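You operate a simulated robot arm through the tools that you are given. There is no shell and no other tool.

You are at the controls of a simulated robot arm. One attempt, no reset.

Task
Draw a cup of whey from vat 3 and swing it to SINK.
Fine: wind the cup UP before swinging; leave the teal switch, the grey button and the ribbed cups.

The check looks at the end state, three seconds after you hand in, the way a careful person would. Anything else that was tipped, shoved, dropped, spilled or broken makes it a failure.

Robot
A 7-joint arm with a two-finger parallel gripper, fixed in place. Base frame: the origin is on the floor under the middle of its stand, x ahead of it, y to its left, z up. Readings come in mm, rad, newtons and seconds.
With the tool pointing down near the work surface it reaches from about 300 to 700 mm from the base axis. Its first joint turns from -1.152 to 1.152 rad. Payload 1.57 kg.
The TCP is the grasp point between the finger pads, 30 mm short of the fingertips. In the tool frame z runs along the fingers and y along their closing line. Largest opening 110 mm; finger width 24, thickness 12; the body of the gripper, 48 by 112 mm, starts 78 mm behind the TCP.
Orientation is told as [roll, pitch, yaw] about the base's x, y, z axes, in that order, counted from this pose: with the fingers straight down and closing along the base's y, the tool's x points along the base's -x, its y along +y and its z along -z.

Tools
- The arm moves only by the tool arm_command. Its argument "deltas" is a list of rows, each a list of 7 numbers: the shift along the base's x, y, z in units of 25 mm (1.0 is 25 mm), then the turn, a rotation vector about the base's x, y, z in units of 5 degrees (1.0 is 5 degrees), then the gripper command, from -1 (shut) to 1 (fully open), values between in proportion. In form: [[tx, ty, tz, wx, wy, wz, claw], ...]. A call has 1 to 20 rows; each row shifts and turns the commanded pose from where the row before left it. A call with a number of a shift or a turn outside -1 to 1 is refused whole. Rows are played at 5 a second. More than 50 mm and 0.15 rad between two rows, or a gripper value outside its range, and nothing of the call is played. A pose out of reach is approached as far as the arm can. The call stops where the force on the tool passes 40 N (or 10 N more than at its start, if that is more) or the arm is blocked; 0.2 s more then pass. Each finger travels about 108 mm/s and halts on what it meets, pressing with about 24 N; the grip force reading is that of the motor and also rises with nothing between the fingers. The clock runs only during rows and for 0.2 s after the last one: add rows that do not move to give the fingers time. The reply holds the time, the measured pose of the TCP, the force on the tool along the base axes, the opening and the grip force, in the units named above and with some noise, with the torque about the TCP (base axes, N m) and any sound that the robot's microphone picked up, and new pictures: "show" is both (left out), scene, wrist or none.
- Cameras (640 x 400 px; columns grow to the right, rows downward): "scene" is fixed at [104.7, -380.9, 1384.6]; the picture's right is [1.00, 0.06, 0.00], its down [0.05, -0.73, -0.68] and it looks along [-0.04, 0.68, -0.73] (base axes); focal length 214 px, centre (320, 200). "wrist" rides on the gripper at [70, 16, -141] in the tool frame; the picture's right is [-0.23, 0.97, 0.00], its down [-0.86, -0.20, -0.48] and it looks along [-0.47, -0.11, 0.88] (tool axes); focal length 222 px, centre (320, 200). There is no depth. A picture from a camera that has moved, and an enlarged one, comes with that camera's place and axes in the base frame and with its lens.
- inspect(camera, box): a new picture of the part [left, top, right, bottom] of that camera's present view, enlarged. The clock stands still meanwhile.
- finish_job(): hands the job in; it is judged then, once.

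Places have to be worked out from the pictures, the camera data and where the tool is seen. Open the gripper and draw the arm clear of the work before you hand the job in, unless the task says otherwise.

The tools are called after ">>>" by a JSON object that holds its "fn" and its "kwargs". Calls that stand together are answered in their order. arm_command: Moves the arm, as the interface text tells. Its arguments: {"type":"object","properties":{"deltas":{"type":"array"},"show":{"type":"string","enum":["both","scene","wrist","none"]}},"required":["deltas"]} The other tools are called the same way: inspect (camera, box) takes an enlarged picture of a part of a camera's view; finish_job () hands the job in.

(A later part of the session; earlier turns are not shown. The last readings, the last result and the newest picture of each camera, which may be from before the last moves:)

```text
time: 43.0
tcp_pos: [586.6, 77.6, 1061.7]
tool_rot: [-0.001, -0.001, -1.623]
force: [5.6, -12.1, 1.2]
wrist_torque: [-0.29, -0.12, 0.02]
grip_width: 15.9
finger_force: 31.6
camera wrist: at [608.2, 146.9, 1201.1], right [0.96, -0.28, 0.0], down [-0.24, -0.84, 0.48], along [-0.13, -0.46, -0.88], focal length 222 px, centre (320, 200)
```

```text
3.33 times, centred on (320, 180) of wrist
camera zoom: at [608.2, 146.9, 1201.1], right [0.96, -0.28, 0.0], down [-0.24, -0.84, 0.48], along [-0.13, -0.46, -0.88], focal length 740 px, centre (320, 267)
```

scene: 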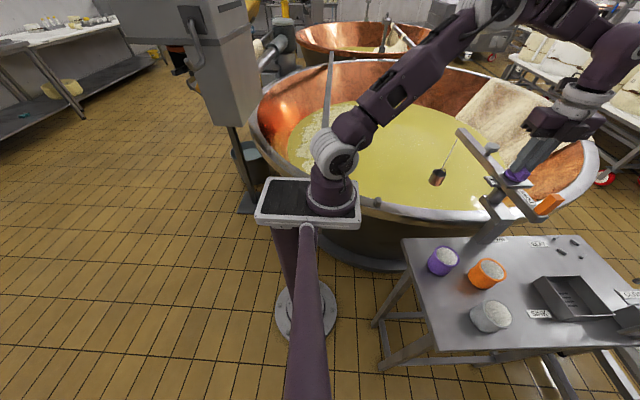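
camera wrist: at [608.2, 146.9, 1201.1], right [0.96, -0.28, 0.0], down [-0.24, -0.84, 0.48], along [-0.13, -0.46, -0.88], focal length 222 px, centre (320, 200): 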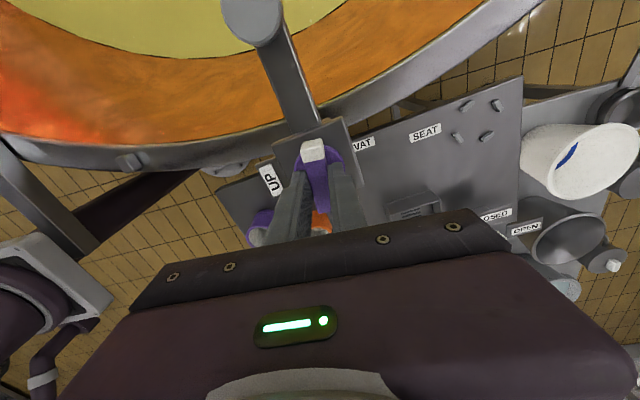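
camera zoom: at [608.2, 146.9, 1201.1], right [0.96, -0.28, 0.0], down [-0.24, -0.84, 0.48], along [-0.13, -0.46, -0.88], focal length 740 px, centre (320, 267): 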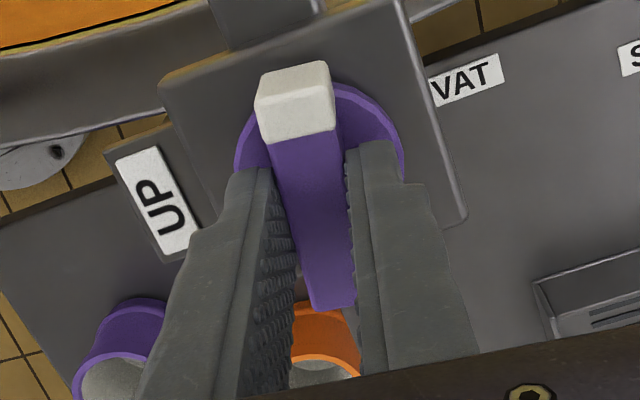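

The cup rim is now at about z≈800, down roughly 140 mm for 98° of turn. The tool has used its yaw range, so I'll let go, rise clear of the bar, and turn back 180° to regrasp it symmetrically.

>>> {"fn": "arm_command", "kwargs": {"deltas": [[0, 0, 0, 0, 0, 0, -0.4], [0, 0, 0, 0, 0, 0, -0.2], [0, 0, 0.8, 0, 0, 0, -0.2], [0, 0, 0.8, 0, 0, 0, -0.2], [0, 0, 0.4, 0, 0, 0, -0.2], [0, 0, 0, 0, 0, 1, -0.2], [0, 0, 0, 0, 0, 1, -0.2], [0, 0, 0, 0, 0, 1, -0.2], [0, 0, 0, 0, 0, 1, -0.2], [0, 0, 0, 0, 0, 1, -0.2], [0, 0, 0, 0, 0, 1, -0.2], [0, 0, 0, 0, 0, 1, -0.2], [0, 0, 0, 0, 0, 1, -0.2], [0, 0, 0, 0, 0, 1, -0.2], [0, 0, 0, 0, 0, 1, -0.2], [0, 0, 0, 0, 0, 1, -0.2], [0, 0, 0, 0, 0, 1, -0.2], [0, 0, 0, 0, 0, 1, -0.2], [0, 0, 0, 0, 0, 1, -0.2], [0, 0, 0, 0, 0, 1, -0.2]], "show": "both"}}

>>> {"fn": "inspect", "kwargs": {"camera": "scene", "box": [420, 110, 580, 230]}}

```text
time: 47.2
tcp_pos: [585.9, 78.1, 1111.6]
tool_rot: [0.0, -0.002, -0.31]
force: [-0.1, -0.1, 0.1]
wrist_torque: [-0.02, 0.02, -0.01]
grip_width: 44.0
finger_force: 0.1
camera wrist: at [526.8, 115.5, 1251.0], right [0.51, 0.86, 0.0], down [0.75, -0.45, 0.48], along [0.41, -0.25, -0.88], focal length 222 px, centre (320, 200)
```

scene: 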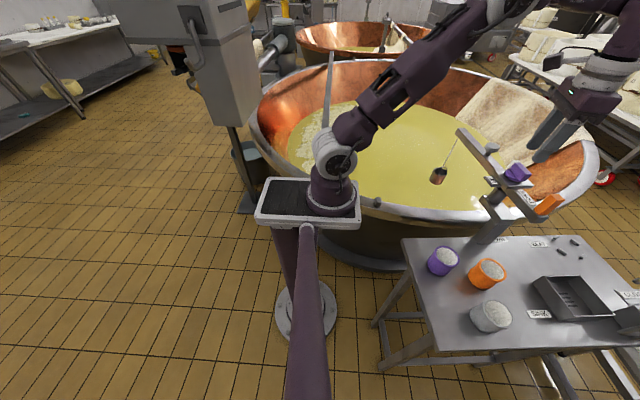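
wrist: 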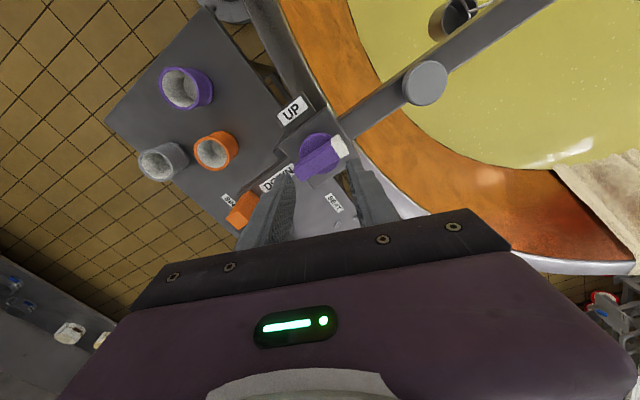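

```text
3.33 times, centred on (500, 170) of scene
camera zoom: at [104.7, -380.9, 1384.6], right [1.0, 0.06, 0.0], down [0.05, -0.73, -0.68], along [-0.04, 0.68, -0.73], focal length 715 px, centre (-280, 300)
```

zoom: 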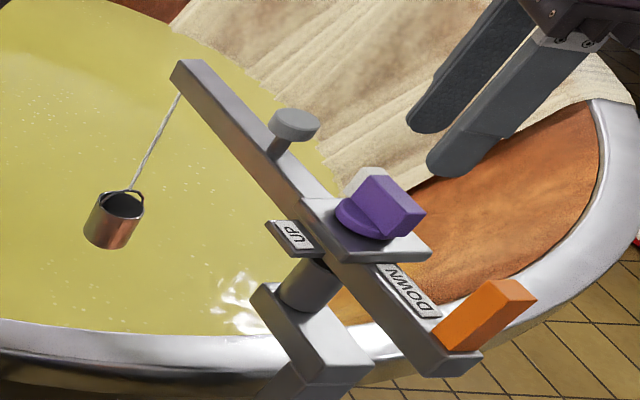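

The knob and cup hold position on their own. I'll continue turning back to about +87°.

>>> {"fn": "arm_command", "kwargs": {"deltas": [[0, 0, 0, 0, 0, 1, -0.2], [0, 0, 0, 0, 0, 1, -0.2], [0, 0, 0, 0, 0, 1, -0.2], [0, 0, 0, 0, 0, 1, -0.2], [0, 0, 0, 0, 0, 1, -0.2], [0, 0, 0, 0, 0, 1, -0.2], [0, 0, 0, 0, 0, 1, -0.2], [0, 0, 0, 0, 0, 1, -0.2], [0, 0, 0, 0, 0, 1, -0.2], [0, 0, 0, 0, 0, 1, -0.2], [0, 0, 0, 0, 0, 1, -0.2], [0, 0, 0, 0, 0, 1, -0.2], [0, 0, 0, 0, 0, 1, -0.2], [0, 0, 0, 0, 0, 1, -0.2], [0, 0, 0, 0, 0, 1, -0.2], [0, 0, 0, 0, 0, 1, -0.2], [0, 0, 0, 0, 0, 1, -0.2], [0, 0, 0, 0, 0, 1, -0.2], [0, 0, 0, 0, 0, 1, -0.2], [0, 0, 0, 0, 0, 1, -0.2]], "show": "none"}}

>>> {"fn": "arm_command", "kwargs": {"deltas": [[0, 0, 0, 0, 0, 0.9, -0.2], [0, 0, 0, 0, 0, 0, -0.2]], "show": "both"}}

>>> {"fn": "inspect", "kwargs": {"camera": "wrist", "box": [240, 120, 400, 240]}}

```text
time: 51.4
tcp_pos: [586.6, 78.3, 1111.1]
tool_rot: [-0.002, 0.0, 1.437]
force: [0.4, 0.8, 0.9]
wrist_torque: [-0.04, 0.0, 0.01]
grip_width: 43.7
finger_force: 0.1
```

```text
time: 52.0
tcp_pos: [587.1, 79.1, 1112.0]
tool_rot: [-0.002, -0.003, 1.514]
force: [0.2, 0.9, -0.2]
wrist_torque: [0.01, -0.02, 0.02]
grip_width: 43.9
finger_force: 0.1
camera wrist: at [567.9, 9.8, 1251.6], right [-0.96, 0.28, 0.0], down [0.25, 0.84, 0.48], along [0.14, 0.46, -0.88], focal length 222 px, centre (320, 200)
```

scene: 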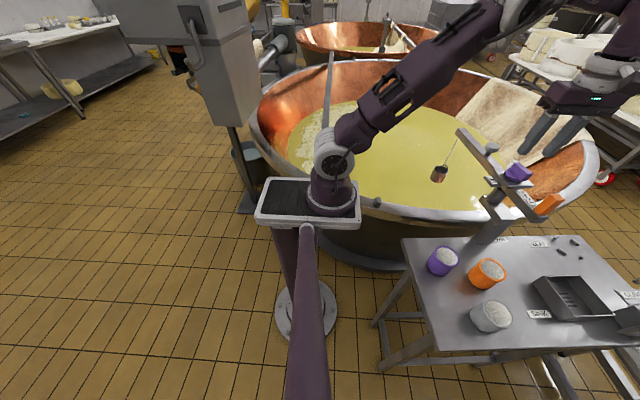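
wrist: 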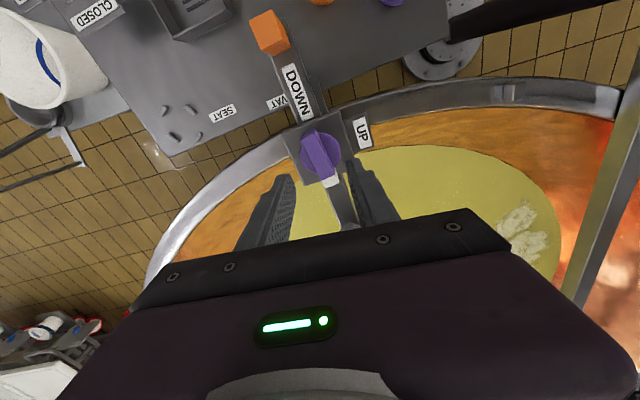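

```text
3.33 times, centred on (320, 180) of wrist
camera zoom: at [567.9, 9.8, 1251.6], right [-0.96, 0.28, 0.0], down [0.25, 0.84, 0.48], along [0.14, 0.46, -0.88], focal length 740 px, centre (320, 267)
```

zoom: 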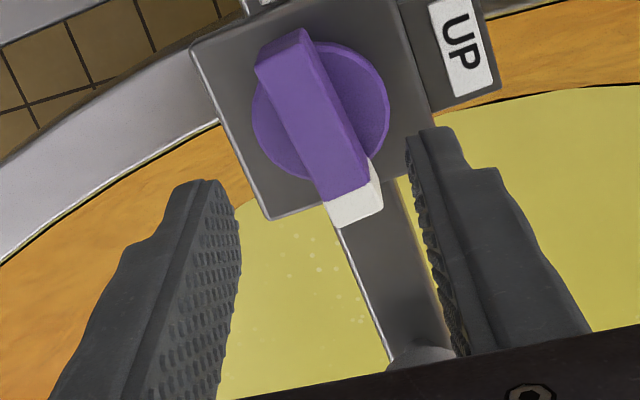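

In this view the bar is roughly parallel to the jib, white end toward the tip, and about 8–10° off my finger alignment. I'll turn 8° more to match and descend over it.

>>> {"fn": "arm_command", "kwargs": {"deltas": [[0, 0, 0, 0, 0, 0.8, -0.2], [0, 0, 0, 0, 0, 0.8, -0.2], [0, 0, -0.8, 0, 0, 0, -0.2], [0, 0, -0.8, 0, 0, 0, -0.2], [0, 0, -0.42, 0, 0, 0, -0.2], [0, 0, 0, 0, 0, 0, -0.3]], "show": "both"}}

>>> {"fn": "inspect", "kwargs": {"camera": "wrist", "box": [240, 120, 400, 240]}}

>>> {"fn": "inspect", "kwargs": {"camera": "scene", "box": [420, 110, 580, 230]}}

```text
time: 53.4
tcp_pos: [586.6, 80.0, 1060.7]
tool_rot: [-0.002, -0.002, 1.652]
force: [-0.3, 0.2, 0.3]
wrist_torque: [0.0, 0.0, -0.01]
grip_width: 38.6
finger_force: 0.1
camera wrist: at [577.1, 9.4, 1200.2], right [-0.99, 0.15, 0.0], down [0.13, 0.87, 0.48], along [0.07, 0.47, -0.88], focal length 222 px, centre (320, 200)
```

scene: 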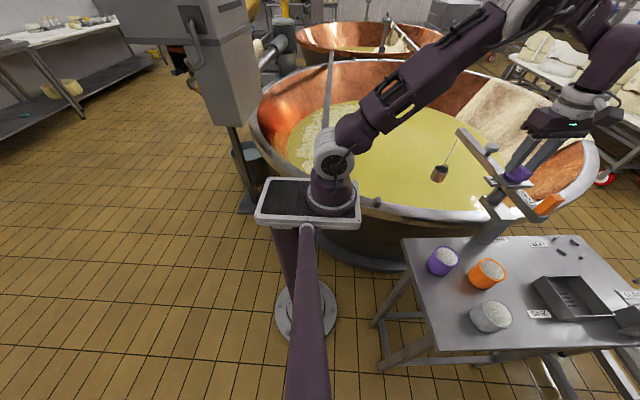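
wrist: 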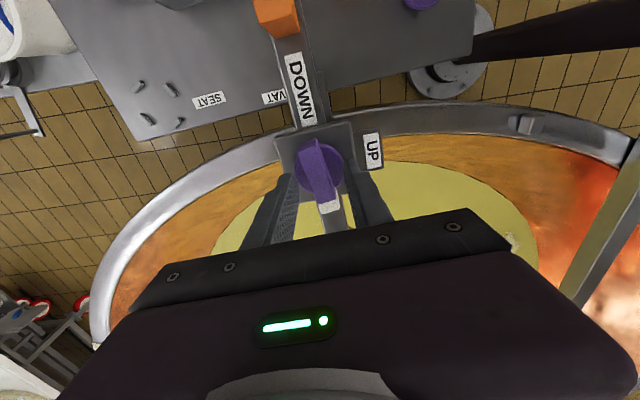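

```text
3.33 times, centred on (320, 180) of wrist
camera zoom: at [577.1, 9.4, 1200.2], right [-0.99, 0.15, 0.0], down [0.13, 0.87, 0.48], along [0.07, 0.47, -0.88], focal length 740 px, centre (320, 267)
```

zoom: 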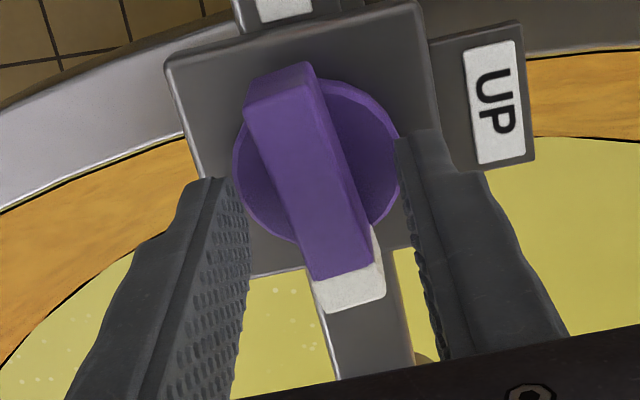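

```text
3.33 times, centred on (500, 170) of scene
camera zoom: at [104.7, -380.9, 1384.6], right [1.0, 0.06, 0.0], down [0.05, -0.73, -0.68], along [-0.04, 0.68, -0.73], focal length 715 px, centre (-280, 300)
```

zoom: 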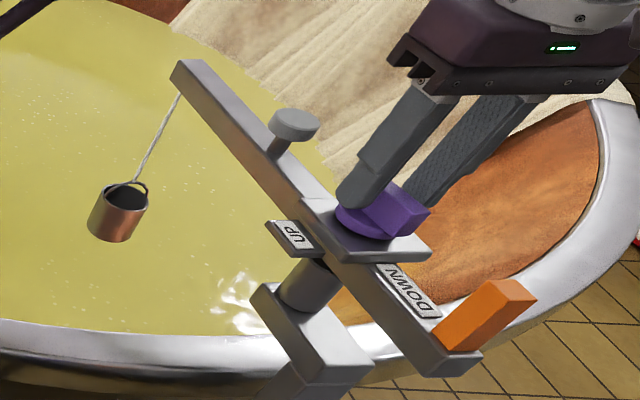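

The cup and knob have crept back up a few degrees since I let go, so I'll keep moving. The bar is between the fingers within about 4°; I'll grip and continue clockwise.

>>> {"fn": "arm_command", "kwargs": {"deltas": [[0, 0, 0, 0, 0, 0, -0.7], [0, 0, 0, 0, 0, 0, -1], [0, 0, 0, 0, 0, 0, -1], [0, 0, 0, 0, 0, -0.8, -1], [0, 0, 0, 0, 0, -0.8, -1], [0, 0, 0, 0, 0, -0.8, -1], [0, 0, 0, 0, 0, -0.8, -1], [0, 0, 0, 0, 0, -0.8, -1], [0, 0, 0, 0, 0, -0.8, -1], [0, 0, 0, 0, 0, -0.8, -1], [0, 0, 0, 0, 0, -0.8, -1], [0, 0, 0, 0, 0, 0, -1]], "show": "both"}}

>>> {"fn": "inspect", "kwargs": {"camera": "scene", "box": [420, 110, 580, 230]}}

>>> {"fn": "inspect", "kwargs": {"camera": "wrist", "box": [240, 120, 400, 240]}}

```text
time: 56.0
tcp_pos: [586.8, 80.3, 1060.9]
tool_rot: [-0.001, -0.003, 1.091]
force: [12.5, 22.0, -15.0]
wrist_torque: [0.67, -0.29, 0.04]
grip_width: 16.1
finger_force: 31.6
camera wrist: at [542.2, 25.5, 1200.3], right [-0.76, 0.65, 0.0], down [0.57, 0.67, 0.48], along [0.31, 0.37, -0.88], focal length 222 px, centre (320, 200)
```

scene: 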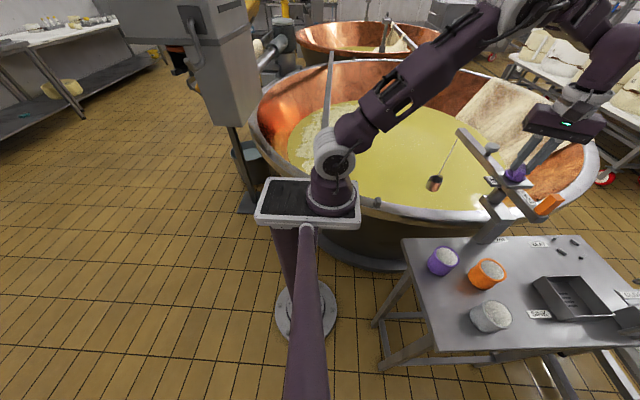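
wrist: 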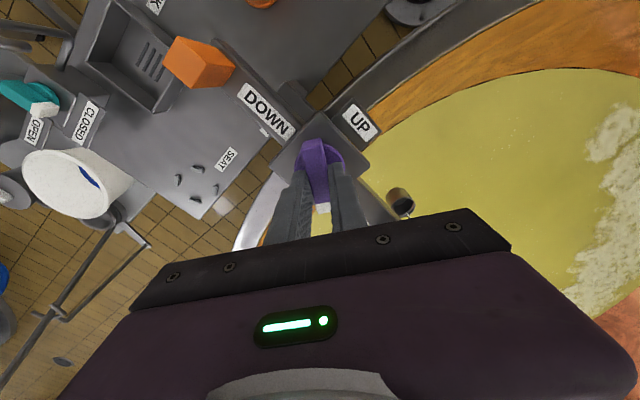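

```text
3.33 times, centred on (500, 170) of scene
camera zoom: at [105.3, -380.2, 1384.8], right [1.0, 0.06, 0.0], down [0.05, -0.73, -0.68], along [-0.04, 0.68, -0.73], focal length 715 px, centre (-280, 300)
```

zoom: 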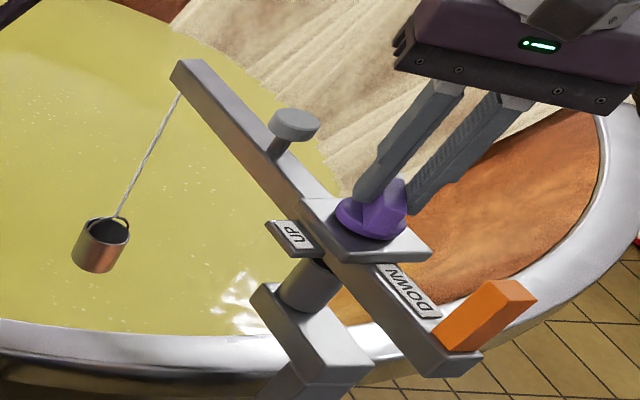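

```text
3.33 times, centred on (320, 180) of wrist
camera zoom: at [542.2, 25.5, 1200.3], right [-0.76, 0.65, 0.0], down [0.57, 0.67, 0.48], along [0.31, 0.37, -0.88], focal length 740 px, centre (320, 267)
```

zoom: 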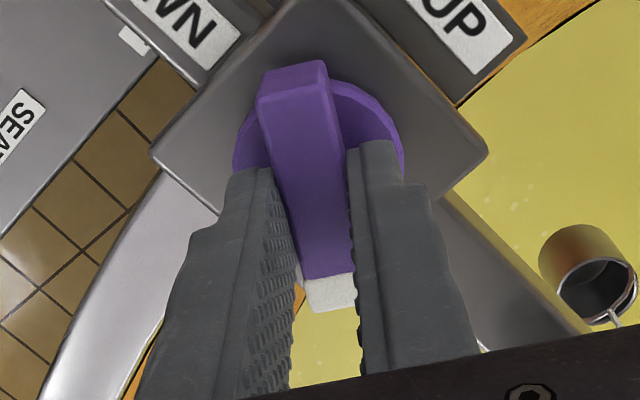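

The knob is at about 121° from UP and the jib is steady. I'll relax, re-grip to clear the side load, and continue clockwise.

>>> {"fn": "arm_command", "kwargs": {"deltas": [[0, 0, 0, 0, 0, 0, -0.6], [0.015, 0.03, 0, 0, 0, 0, -1], [0, 0, 0, 0, 0, 0, -1], [0, 0, 0, 0, 0, -0.8, -1], [0, 0, 0, 0, 0, -0.8, -1], [0, 0, 0, 0, 0, -0.8, -1], [0, 0, 0, 0, 0, -0.8, -1], [0, 0, 0, 0, 0, -0.8, -1], [0, 0, 0, 0, 0, -0.8, -1], [0, 0, 0, 0, 0, -0.8, -1], [0, 0, 0, 0, 0, -0.8, -1], [0, 0, 0, 0, 0, -0.8, -1], [0, 0, 0, 0, 0, -0.8, -1], [0, 0, 0, 0, 0, 0, -1]], "show": "both"}}

>>> {"fn": "inspect", "kwargs": {"camera": "scene", "box": [420, 110, 580, 230]}}

```text
time: 59.0
tcp_pos: [586.5, 79.3, 1061.6]
tool_rot: [-0.001, 0.0, 0.394]
force: [-19.9, -19.2, 6.7]
wrist_torque: [-0.22, 0.23, 0.02]
grip_width: 15.9
finger_force: 31.6
camera wrist: at [516.8, 66.9, 1201.2], right [-0.16, 0.99, 0.0], down [0.87, 0.14, 0.48], along [0.47, 0.08, -0.88], focal length 222 px, centre (320, 200)
```

scene: 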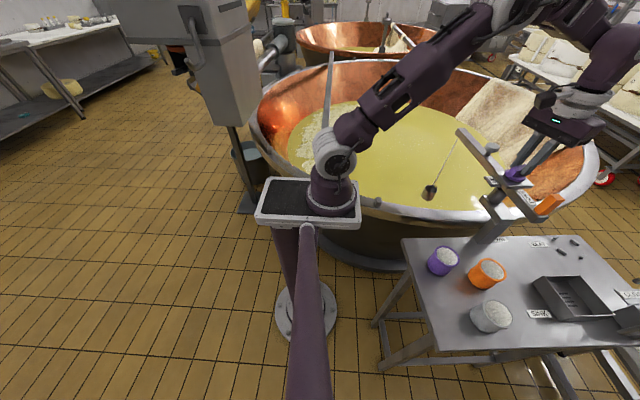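
wrist: 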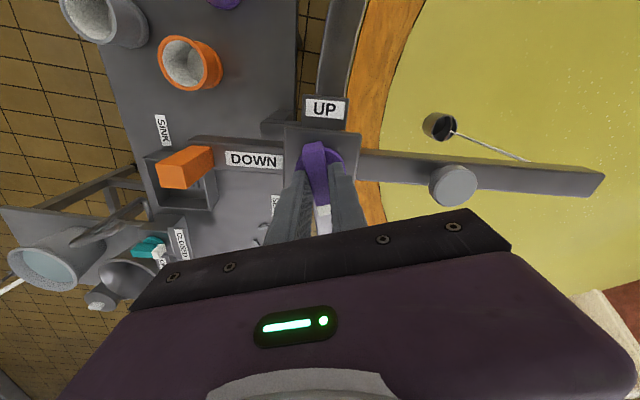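

```text
3.33 times, centred on (500, 170) of scene
camera zoom: at [104.0, -381.5, 1384.5], right [1.0, 0.06, 0.0], down [0.05, -0.73, -0.68], along [-0.04, 0.68, -0.73], focal length 715 px, centre (-280, 300)
```

zoom: 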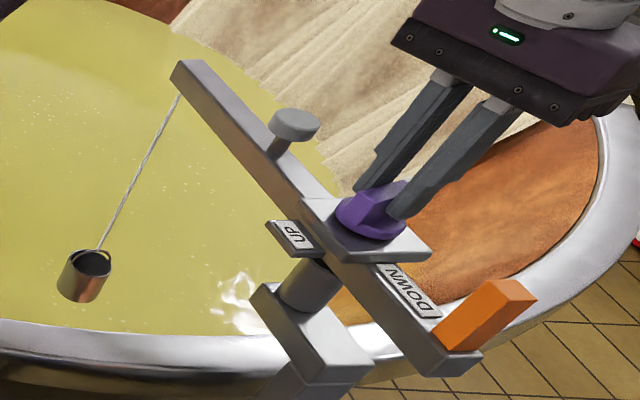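

Knob at about 161° from UP, and the cup is still above the whey. I'll relax, re-grip and continue.

>>> {"fn": "arm_command", "kwargs": {"deltas": [[0, 0, 0, 0, 0, 0, -0.6], [-0.015, -0.03, 0, 0, 0, 0, -1], [0, 0, 0, 0, 0, 0, -1], [0, 0, 0, 0, 0, -0.8, -1], [0, 0, 0, 0, 0, -0.8, -1], [0, 0, 0, 0, 0, -0.8, -1], [0, 0, 0, 0, 0, -0.8, -1], [0, 0, 0, 0, 0, -0.8, -1], [0, 0, 0, 0, 0, -0.8, -1], [0, 0, 0, 0, 0, -0.8, -1], [0, 0, 0, 0, 0, -0.8, -1], [0, 0, 0, 0, 0, -0.8, -1], [0, 0, 0, 0, 0, -0.8, -1], [0, 0, 0, 0, 0, 0, -1]], "show": "both"}}

>>> {"fn": "inspect", "kwargs": {"camera": "scene", "box": [420, 110, 580, 230]}}

```text
time: 62.0
tcp_pos: [587.5, 77.7, 1061.2]
tool_rot: [0.0, -0.007, -0.303]
force: [25.6, -1.4, 12.2]
wrist_torque: [0.1, -0.22, 0.02]
grip_width: 16.2
finger_force: 31.4
camera wrist: at [527.4, 114.7, 1200.8], right [0.51, 0.86, 0.0], down [0.75, -0.45, 0.48], along [0.42, -0.24, -0.88], focal length 222 px, centre (320, 200)
```

scene: 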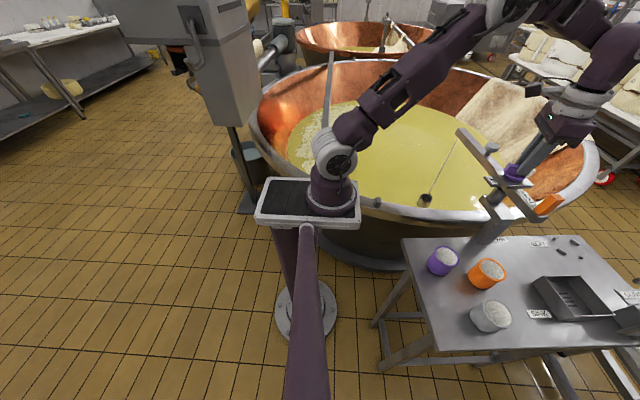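
wrist: 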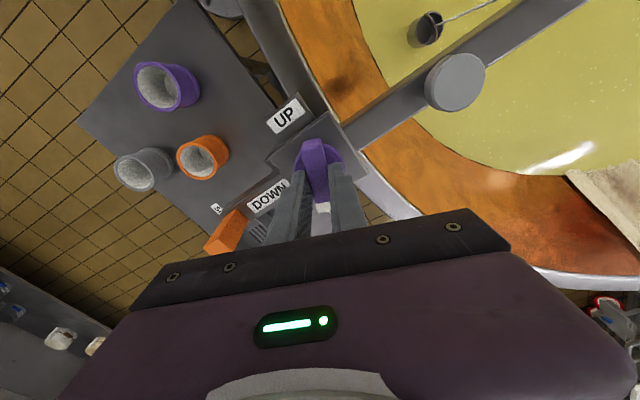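

```text
3.33 times, centred on (500, 170) of scene
camera zoom: at [105.2, -381.0, 1384.6], right [1.0, 0.06, 0.0], down [0.05, -0.73, -0.68], along [-0.04, 0.68, -0.73], focal length 715 px, centre (-280, 300)
```

zoom: 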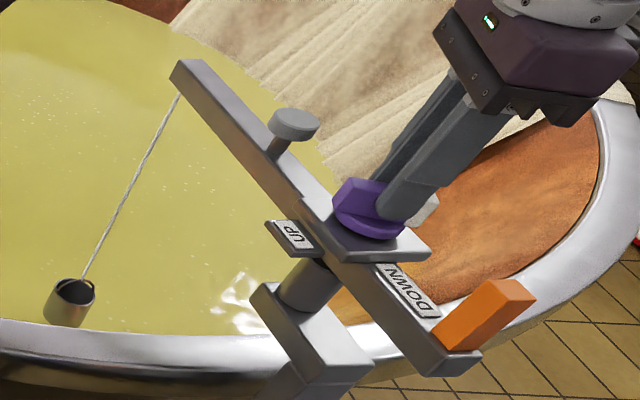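

Knob at about 201° from UP; the cup bottom is just meeting the whey. I'll re-grip and keep lowering.

>>> {"fn": "arm_command", "kwargs": {"deltas": [[0, 0, 0, 0, 0, 0, -0.6], [0.03, 0.01, 0, 0, 0, 0, -1], [0, 0, 0, 0, 0, 0, -1], [0, 0, 0, 0, 0, -0.7, -1], [0, 0, 0, 0, 0, -0.7, -1], [0, 0, 0, 0, 0, -0.7, -1], [0, 0, 0, 0, 0, -0.7, -1], [0, 0, 0, 0, 0, -0.7, -1], [0, 0, 0, 0, 0, -0.7, -1], [0, 0, 0, 0, 0, -0.7, -1], [0, 0, 0, 0, 0, -0.7, -1], [0, 0, 0, 0, 0, -0.7, -1], [0, 0, 0, 0, 0, -0.7, -1], [0, 0, 0, 0, 0, 0, -1]], "show": "both"}}

>>> {"fn": "inspect", "kwargs": {"camera": "scene", "box": [420, 110, 580, 230]}}

```text
time: 65.0
tcp_pos: [586.7, 77.7, 1061.5]
tool_rot: [-0.002, -0.001, -0.916]
force: [-14.2, 1.7, -16.9]
wrist_torque: [0.51, 0.56, 0.06]
grip_width: 16.0
finger_force: 31.4
camera wrist: at [558.8, 143.9, 1200.9], right [0.91, 0.41, 0.0], down [0.36, -0.8, 0.48], along [0.2, -0.44, -0.88], focal length 222 px, centre (320, 200)
```

scene: 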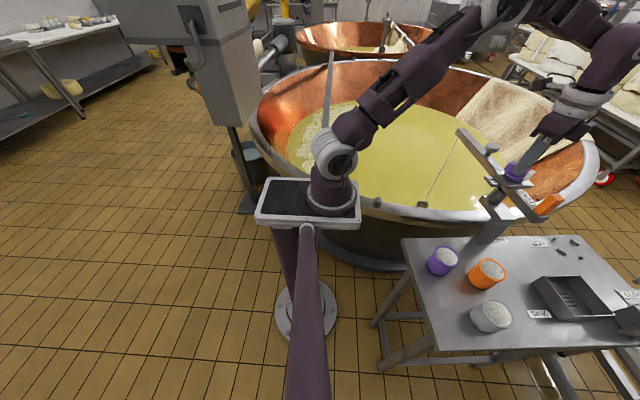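
wrist: 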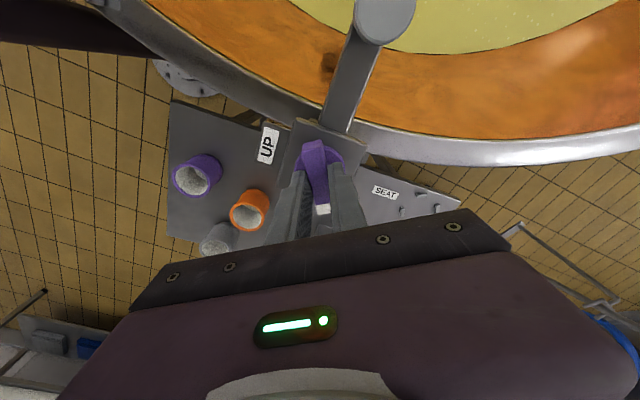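

```text
3.33 times, centred on (500, 170) of scene
camera zoom: at [104.6, -380.9, 1384.6], right [1.0, 0.06, 0.0], down [0.05, -0.73, -0.68], along [-0.04, 0.68, -0.73], focal length 715 px, centre (-280, 300)
```

zoom: 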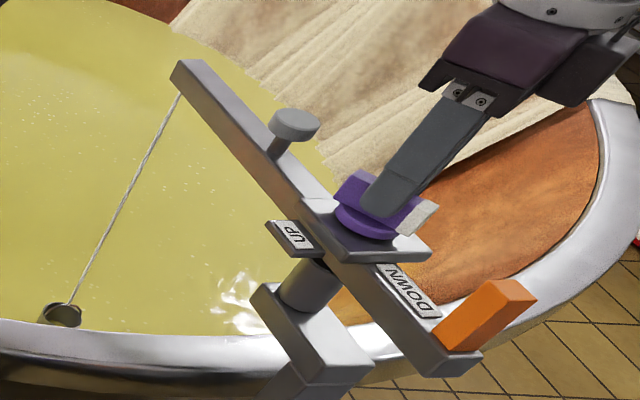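

Knob at about 236°, with the cup nearly under and only its rim showing. I'll finish the turn to DOWN.

>>> {"fn": "arm_command", "kwargs": {"deltas": [[0, 0, 0, 0, 0, 0, -0.6], [-0.02, 0, 0, 0, 0, 0, -1], [0, 0, 0, 0, 0, 0, -1], [0, 0, 0, 0, 0, -0.6, -1], [0, 0, 0, 0, 0, -0.6, -1], [0, 0, 0, 0, 0, -0.6, -1], [0, 0, 0, 0, 0, -0.6, -1], [0, 0, 0, 0, 0, -0.6, -1], [0, 0, 0, 0, 0, -0.6, -1], [0, 0, 0, 0, 0, -0.6, -1], [0, 0, 0, 0, 0, -0.6, -1], [0, 0, 0, 0, 0, -0.6, -1], [0, 0, 0, 0, 0, -0.6, -1], [0, 0, 0, 0, 0, 0, -1]], "show": "both"}}

>>> {"fn": "inspect", "kwargs": {"camera": "scene", "box": [420, 110, 580, 230]}}

>>> {"fn": "inspect", "kwargs": {"camera": "wrist", "box": [240, 120, 400, 240]}}

```text
time: 68.0
tcp_pos: [586.3, 77.3, 1061.0]
tool_rot: [-0.003, -0.004, -1.438]
force: [8.5, -18.7, -3.4]
wrist_torque: [-0.63, -0.48, -0.01]
grip_width: 15.8
finger_force: 30.9
camera wrist: at [595.7, 149.2, 1200.4], right [1.0, -0.1, 0.0], down [-0.08, -0.87, 0.48], along [-0.05, -0.48, -0.88], focal length 222 px, centre (320, 200)
```

scene: 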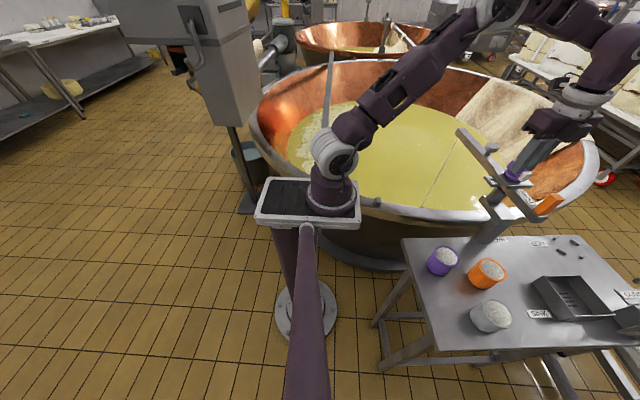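
wrist: 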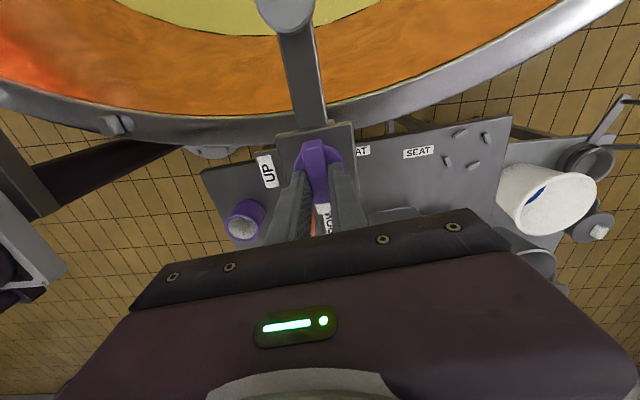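

```text
3.33 times, centred on (500, 170) of scene
camera zoom: at [105.0, -381.5, 1384.4], right [1.0, 0.06, 0.0], down [0.05, -0.73, -0.68], along [-0.04, 0.68, -0.73], focal length 715 px, centre (-280, 300)
```

zoom: 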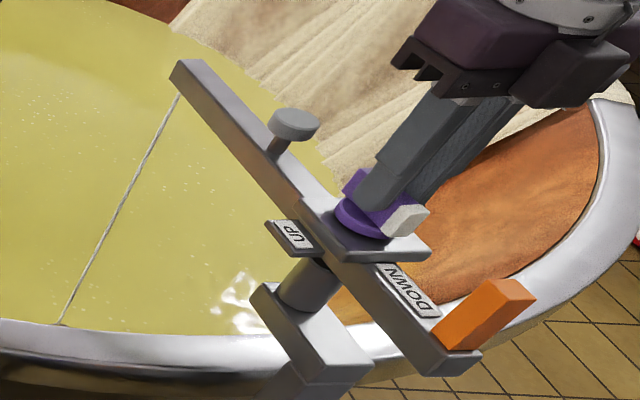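

```text
3.33 times, centred on (320, 180) of wrist
camera zoom: at [595.7, 149.2, 1200.4], right [1.0, -0.1, 0.0], down [-0.08, -0.87, 0.48], along [-0.05, -0.48, -0.88], focal length 740 px, centre (320, 267)
```

zoom: 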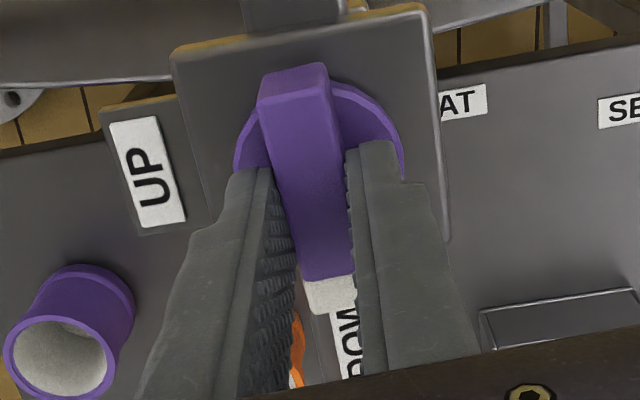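

The cup is fully under the whey and the pointer is at DOWN, about 266–270°. I'll nudge the last 3° and hold three seconds so it fills.

>>> {"fn": "arm_command", "kwargs": {"deltas": [[0, 0, 0, 0, 0, -0.6, -1], [0, 0, 0, 0, 0, 0, -1], [0, 0, 0, 0, 0, 0, -1], [0, 0, 0, 0, 0, 0, -1], [0, 0, 0, 0, 0, 0, -1], [0, 0, 0, 0, 0, 0, -1], [0, 0, 0, 0, 0, 0, -1], [0, 0, 0, 0, 0, 0, -1], [0, 0, 0, 0, 0, 0, -1], [0, 0, 0, 0, 0, 0, -1], [0, 0, 0, 0, 0, 0, -1], [0, 0, 0, 0, 0, 0, -1], [0, 0, 0, 0, 0, 0, -1], [0, 0, 0, 0, 0, 0, -1], [0, 0, 0, 0, 0, 0, -1], [0, 0, 0, 0, 0, 0, -1]], "show": "scene"}}

>>> {"fn": "inspect", "kwargs": {"camera": "scene", "box": [420, 110, 580, 230]}}

```text
time: 71.4
tcp_pos: [587.6, 77.0, 1061.4]
tool_rot: [-0.003, -0.003, -1.49]
force: [-8.0, -24.1, -17.7]
wrist_torque: [-0.68, -0.02, 0.06]
grip_width: 15.9
finger_force: 30.9
```

scene: 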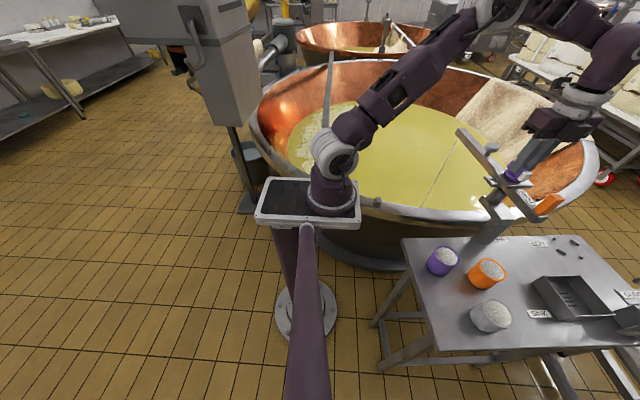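

```text
3.33 times, centred on (500, 170) of scene
camera zoom: at [104.8, -381.6, 1384.4], right [1.0, 0.06, 0.0], down [0.05, -0.73, -0.68], along [-0.04, 0.68, -0.73], focal length 715 px, centre (-280, 300)
```

zoom: 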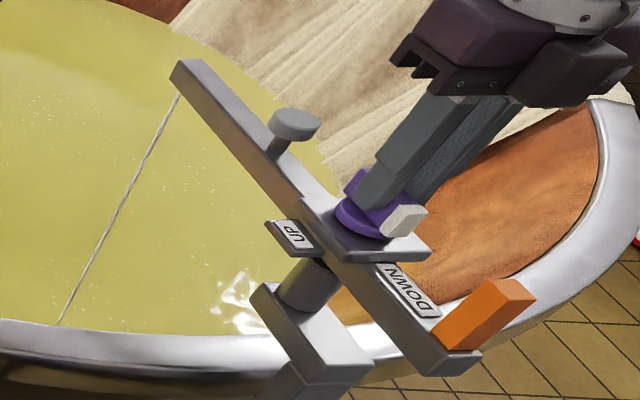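

The cup has been under for over three seconds. Now I'll relax, re-grip and wind counter-clockwise toward UP, slowly.

>>> {"fn": "arm_command", "kwargs": {"deltas": [[0, 0, 0, 0, 0, 0, -0.6], [-0.01, -0.02, 0, 0, 0, 0, -1], [0, 0, 0, 0, 0, 0, -1], [0, 0, 0, 0, 0, 0.6, -1], [0, 0, 0, 0, 0, 0.6, -1], [0, 0, 0, 0, 0, 0.6, -1], [0, 0, 0, 0, 0, 0.6, -1], [0, 0, 0, 0, 0, 0.6, -1], [0, 0, 0, 0, 0, 0.6, -1], [0, 0, 0, 0, 0, 0.6, -1], [0, 0, 0, 0, 0, 0.6, -1], [0, 0, 0, 0, 0, 0.6, -1], [0, 0, 0, 0, 0, 0.6, -1], [0, 0, 0, 0, 0, 0.6, -1], [0, 0, 0, 0, 0, 0.6, -1], [0, 0, 0, 0, 0, 0, -1]], "show": "both"}}

>>> {"fn": "inspect", "kwargs": {"camera": "scene", "box": [420, 110, 580, 230]}}

>>> {"fn": "inspect", "kwargs": {"camera": "wrist", "box": [240, 120, 400, 240]}}

```text
time: 74.8
tcp_pos: [587.0, 79.0, 1061.1]
tool_rot: [-0.002, 0.0, -0.86]
force: [-7.6, 17.1, -0.2]
wrist_torque: [1.0, 0.45, 0.02]
grip_width: 15.9
finger_force: 31.8
camera wrist: at [554.7, 142.9, 1200.5], right [0.89, 0.46, 0.0], down [0.41, -0.78, 0.48], along [0.22, -0.43, -0.88], focal length 222 px, centre (320, 200)
```

scene: 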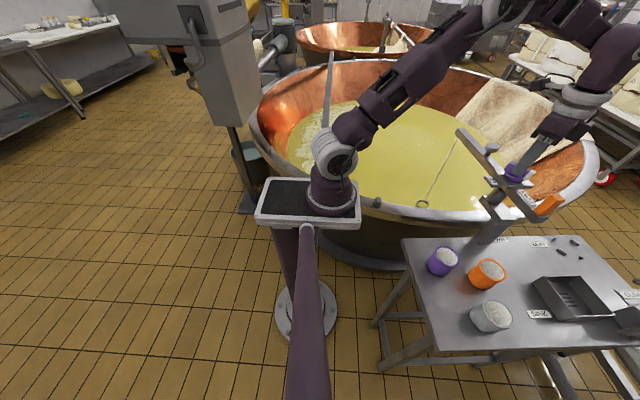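
wrist: 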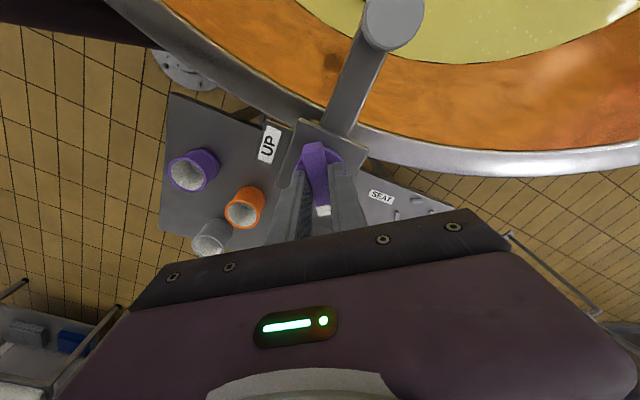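

```text
3.33 times, centred on (500, 170) of scene
camera zoom: at [104.5, -380.4, 1384.8], right [1.0, 0.06, 0.0], down [0.05, -0.73, -0.68], along [-0.04, 0.68, -0.73], focal length 715 px, centre (-280, 300)
```

zoom: 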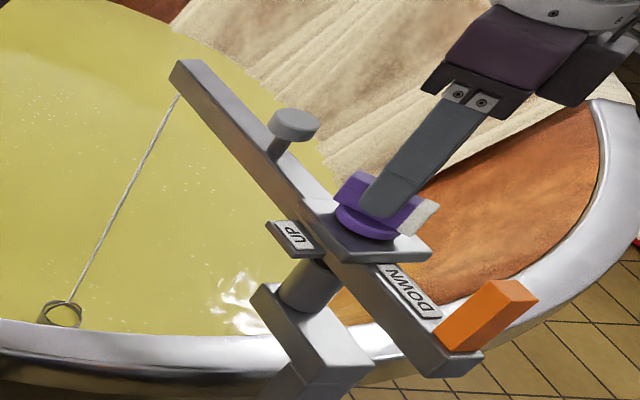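

```text
3.33 times, centred on (320, 180) of wrist
camera zoom: at [554.7, 142.9, 1200.5], right [0.89, 0.46, 0.0], down [0.41, -0.78, 0.48], along [0.22, -0.43, -0.88], focal length 740 px, centre (320, 267)
```

zoom: 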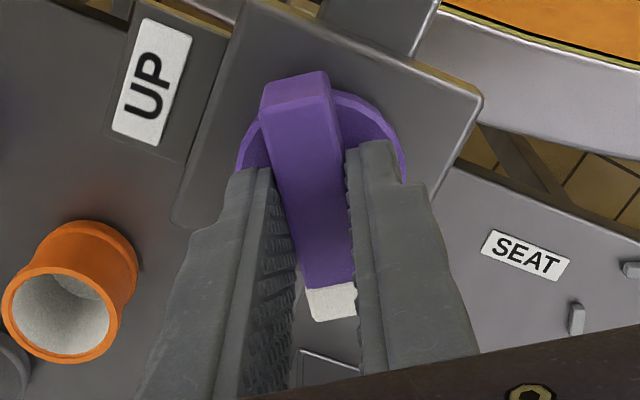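

The cup is rising with its rim out and whey-yellow inside. I'll re-grip and continue winding up.

>>> {"fn": "arm_command", "kwargs": {"deltas": [[0, 0, 0, 0, 0, 0, -0.6], [-0.005, 0.02, 0, 0, 0, 0, -1], [0, 0, 0, 0, 0, 0, -1], [0, 0, 0, 0, 0, 0.6, -1], [0, 0, 0, 0, 0, 0.6, -1], [0, 0, 0, 0, 0, 0.6, -1], [0, 0, 0, 0, 0, 0.6, -1], [0, 0, 0, 0, 0, 0.6, -1], [0, 0, 0, 0, 0, 0.6, -1], [0, 0, 0, 0, 0, 0.6, -1], [0, 0, 0, 0, 0, 0.6, -1], [0, 0, 0, 0, 0, 0.6, -1], [0, 0, 0, 0, 0, 0.6, -1], [0, 0, 0, 0, 0, 0.6, -1], [0, 0, 0, 0, 0, 0.6, -1], [0, 0, 0, 0, 0, 0.6, -1], [0, 0, 0, 0, 0, 0.6, -1], [0, 0, 0, 0, 0, 0, -1]], "show": "scene"}}

>>> {"fn": "inspect", "kwargs": {"camera": "scene", "box": [420, 110, 580, 230]}}

```text
time: 78.6
tcp_pos: [588.3, 78.1, 1060.6]
tool_rot: [0.001, -0.003, -0.126]
force: [21.5, -8.3, 19.2]
wrist_torque: [-0.13, -0.36, 0.02]
grip_width: 16.0
finger_force: 32.1
```

scene: 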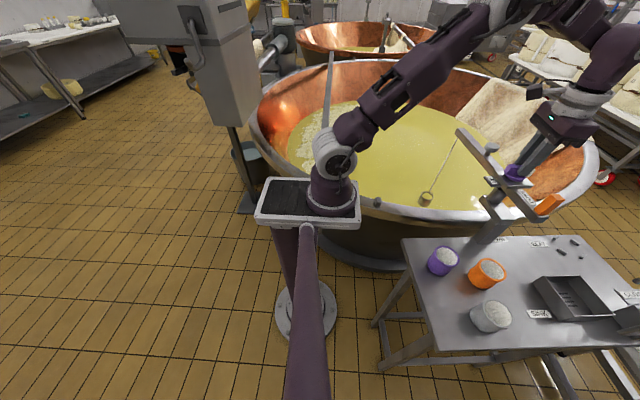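

```text
3.33 times, centred on (500, 170) of scene
camera zoom: at [104.9, -381.2, 1384.5], right [1.0, 0.06, 0.0], down [0.05, -0.73, -0.68], along [-0.04, 0.68, -0.73], focal length 715 px, centre (-280, 300)
```

zoom: 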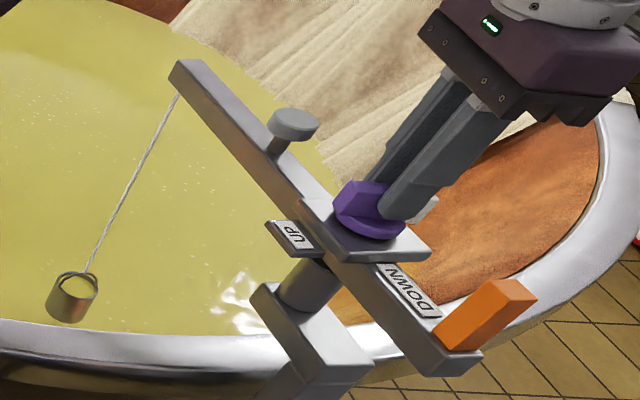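

The cup is full of whey and coming out. I'll re-grip and continue winding.

>>> {"fn": "arm_command", "kwargs": {"deltas": [[0, 0, 0, 0, 0, 0, -0.6], [0.02, -0.01, 0, 0, 0, 0, -1], [0, 0, 0, 0, 0, 0, -1], [0, 0, 0, 0, 0, 0.6, -1], [0, 0, 0, 0, 0, 0.6, -1], [0, 0, 0, 0, 0, 0.6, -1], [0, 0, 0, 0, 0, 0.6, -1], [0, 0, 0, 0, 0, 0.6, -1], [0, 0, 0, 0, 0, 0.6, -1], [0, 0, 0, 0, 0, 0.6, -1], [0, 0, 0, 0, 0, 0.6, -1], [0, 0, 0, 0, 0, 0.6, -1], [0, 0, 0, 0, 0, 0.6, -1], [0, 0, 0, 0, 0, 0.6, -1], [0, 0, 0, 0, 0, 0.6, -1], [0, 0, 0, 0, 0, 0.6, -1], [0, 0, 0, 0, 0, 0.6, -1], [0, 0, 0, 0, 0, 0, -1]], "show": "scene"}}

>>> {"fn": "inspect", "kwargs": {"camera": "scene", "box": [420, 110, 580, 230]}}

```text
time: 82.4
tcp_pos: [586.8, 78.6, 1061.0]
tool_rot: [0.001, -0.002, 0.606]
force: [-15.5, 7.3, 1.9]
wrist_torque: [0.69, -0.16, -0.03]
grip_width: 15.9
finger_force: 31.3
```

scene: 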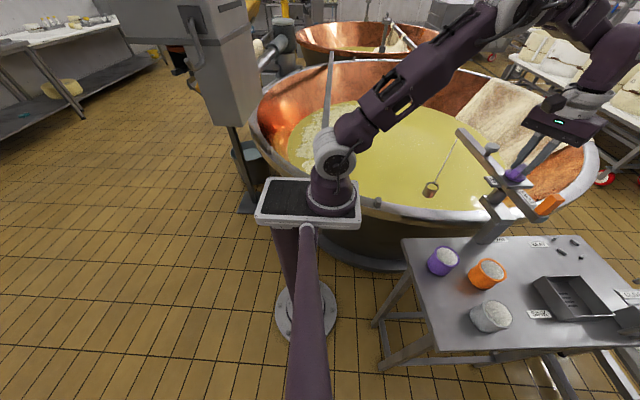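

```text
3.33 times, centred on (500, 170) of scene
camera zoom: at [104.2, -380.7, 1384.7], right [1.0, 0.06, 0.0], down [0.05, -0.73, -0.68], along [-0.04, 0.68, -0.73], focal length 715 px, centre (-280, 300)
```

zoom: 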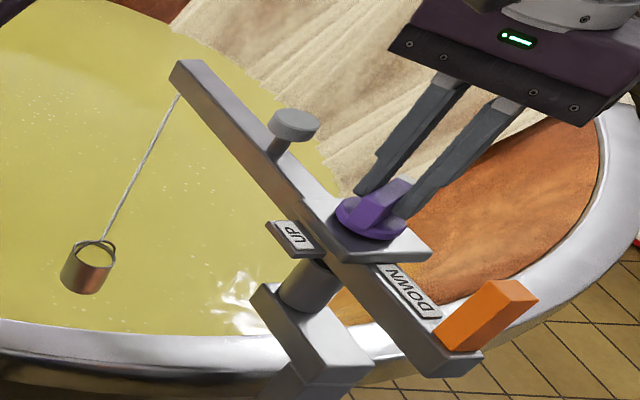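

The cup is clear of the whey and full, hanging steady. I'll keep winding.

>>> {"fn": "arm_command", "kwargs": {"deltas": [[0, 0, 0, 0, 0, 0, -0.6], [-0.015, 0.005, 0, 0, 0, 0, -1], [0, 0, 0, 0, 0, 0, -1], [0, 0, 0, 0, 0, 0.7, -1], [0, 0, 0, 0, 0, 0.7, -1], [0, 0, 0, 0, 0, 0.7, -1], [0, 0, 0, 0, 0, 0.7, -1], [0, 0, 0, 0, 0, 0.7, -1], [0, 0, 0, 0, 0, 0.7, -1], [0, 0, 0, 0, 0, 0.7, -1], [0, 0, 0, 0, 0, 0.7, -1], [0, 0, 0, 0, 0, 0.7, -1], [0, 0, 0, 0, 0, 0.7, -1], [0, 0, 0, 0, 0, 0.7, -1], [0, 0, 0, 0, 0, 0.7, -1], [0, 0, 0, 0, 0, 0.7, -1], [0, 0, 0, 0, 0, 0.7, -1], [0, 0, 0, 0, 0, 0.7, -1], [0, 0, 0, 0, 0, 0, -1]], "show": "both"}}

>>> {"fn": "inspect", "kwargs": {"camera": "scene", "box": [420, 110, 580, 230]}}

>>> {"fn": "inspect", "kwargs": {"camera": "wrist", "box": [240, 120, 400, 240]}}

```text
time: 86.4
tcp_pos: [587.9, 78.3, 1061.2]
tool_rot: [0.001, -0.002, 1.521]
force: [-9.9, 11.0, 9.8]
wrist_torque: [0.91, 0.18, 0.0]
grip_width: 15.9
finger_force: 31.9
camera wrist: at [568.6, 10.4, 1200.8], right [-0.96, 0.27, 0.0], down [0.24, 0.84, 0.48], along [0.13, 0.46, -0.88], focal length 222 px, centre (320, 200)
```

scene: 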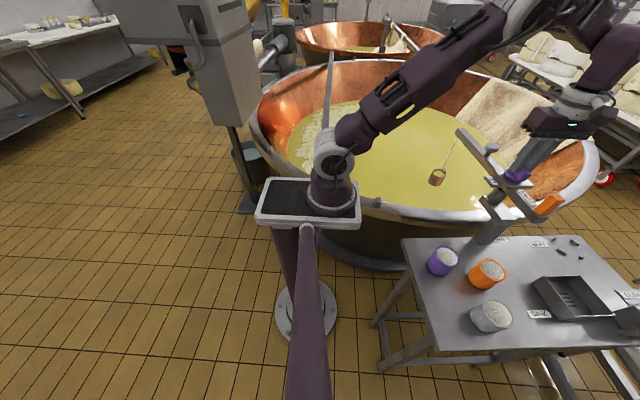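
wrist: 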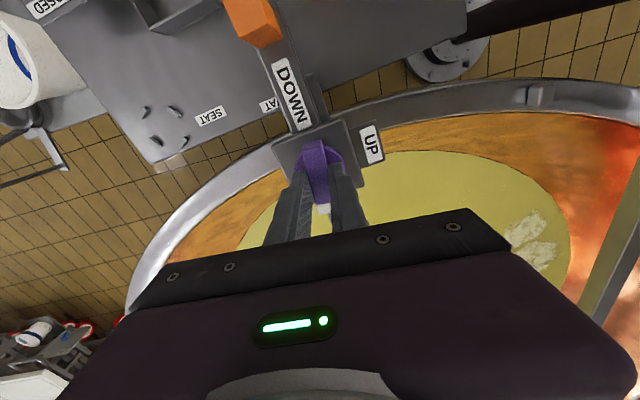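

```text
3.33 times, centred on (500, 170) of scene
camera zoom: at [104.3, -380.6, 1384.7], right [1.0, 0.06, 0.0], down [0.05, -0.73, -0.68], along [-0.04, 0.68, -0.73], focal length 715 px, centre (-280, 300)
```

zoom: 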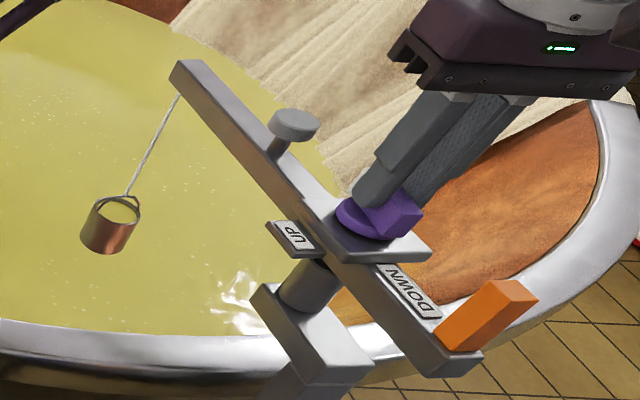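

```text
3.33 times, centred on (320, 180) of wrist
camera zoom: at [568.6, 10.4, 1200.8], right [-0.96, 0.27, 0.0], down [0.24, 0.84, 0.48], along [0.13, 0.46, -0.88], focal length 740 px, centre (320, 267)
```

zoom: 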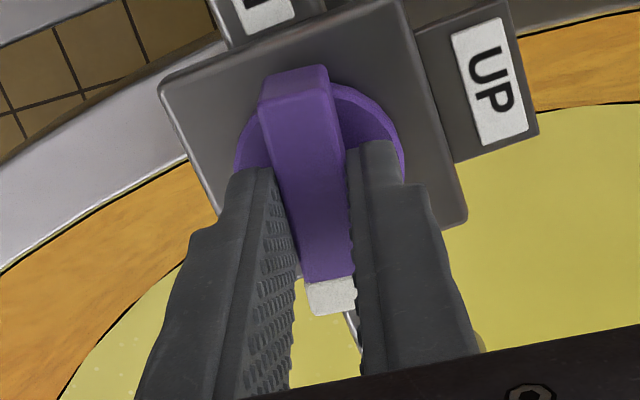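

The knob is about 97° from UP. I'll take it 8° further, then release, check that it holds with the full cup, and rise for the last regrasp.

>>> {"fn": "arm_command", "kwargs": {"deltas": [[0, 0, 0, 0, 0, 0.8, -1], [0, 0, 0, 0, 0, 0.8, -1], [0, 0, 0, 0, 0, 0, -1], [0, 0, 0, 0, 0, 0, -0.6], [0, 0, 0, 0, 0, 0, -0.3], [0, 0, 0, 0, 0, 0, -0.2], [0, 0, 0.8, 0, 0, 0, -0.2], [0, 0, 0.8, 0, 0, 0, -0.2], [0, 0, 0.4, 0, 0, 0, -0.2]], "show": "both"}}

>>> {"fn": "inspect", "kwargs": {"camera": "scene", "box": [420, 110, 580, 230]}}

>>> {"fn": "inspect", "kwargs": {"camera": "wrist", "box": [240, 120, 400, 240]}}

```text
time: 88.4
tcp_pos: [587.2, 76.2, 1110.7]
tool_rot: [-0.001, -0.001, 1.663]
force: [0.0, -0.4, 0.4]
wrist_torque: [-0.01, 0.02, 0.0]
grip_width: 44.2
finger_force: 0.0
camera wrist: at [577.9, 7.0, 1250.1], right [-0.99, 0.14, 0.0], down [0.12, 0.87, 0.48], along [0.07, 0.48, -0.88], focal length 222 px, centre (320, 200)
```

scene: 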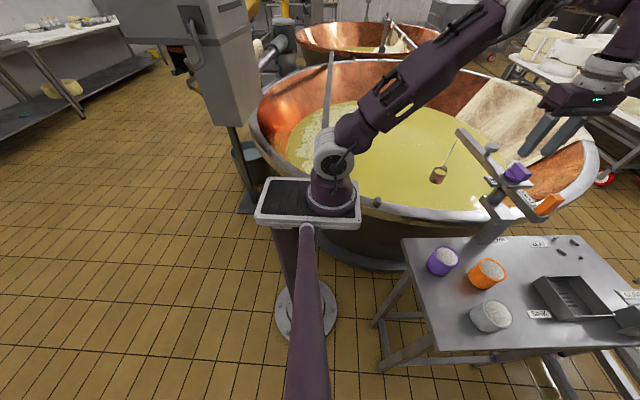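
wrist: 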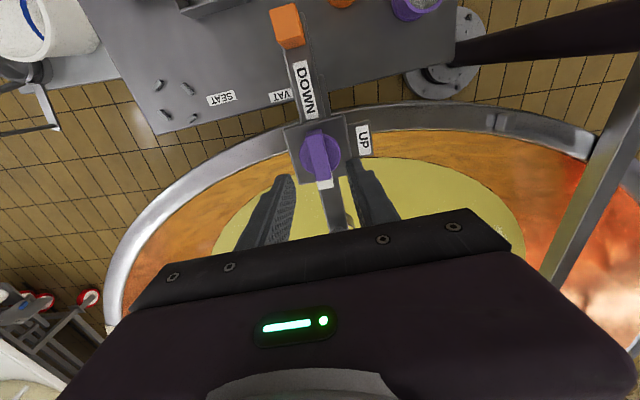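

```text
3.33 times, centred on (500, 170) of scene
camera zoom: at [104.7, -380.9, 1384.6], right [1.0, 0.06, 0.0], down [0.05, -0.73, -0.68], along [-0.04, 0.68, -0.73], focal length 715 px, centre (-280, 300)
```

zoom: 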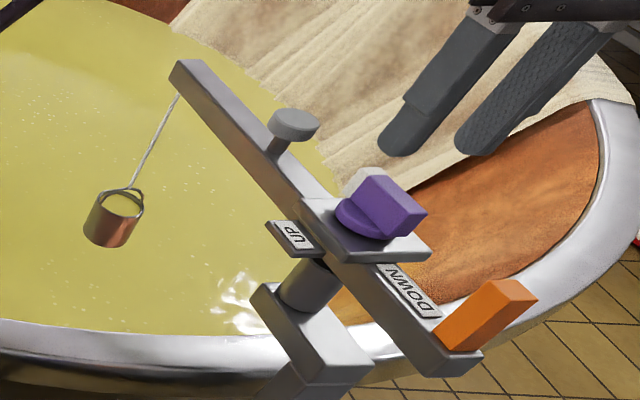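

```text
3.33 times, centred on (320, 180) of wrist
camera zoom: at [577.9, 7.0, 1250.1], right [-0.99, 0.14, 0.0], down [0.12, 0.87, 0.48], along [0.07, 0.48, -0.88], focal length 740 px, centre (320, 267)
```

zoom: 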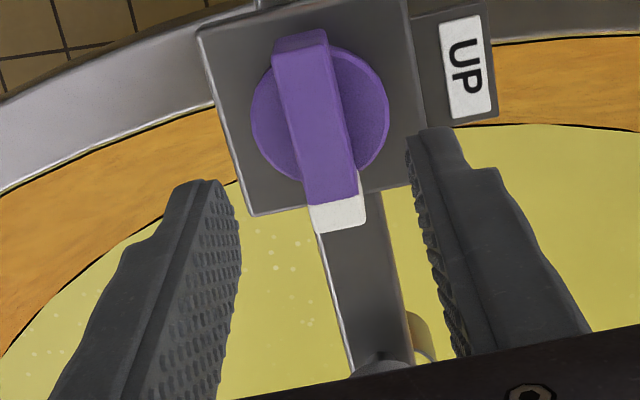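

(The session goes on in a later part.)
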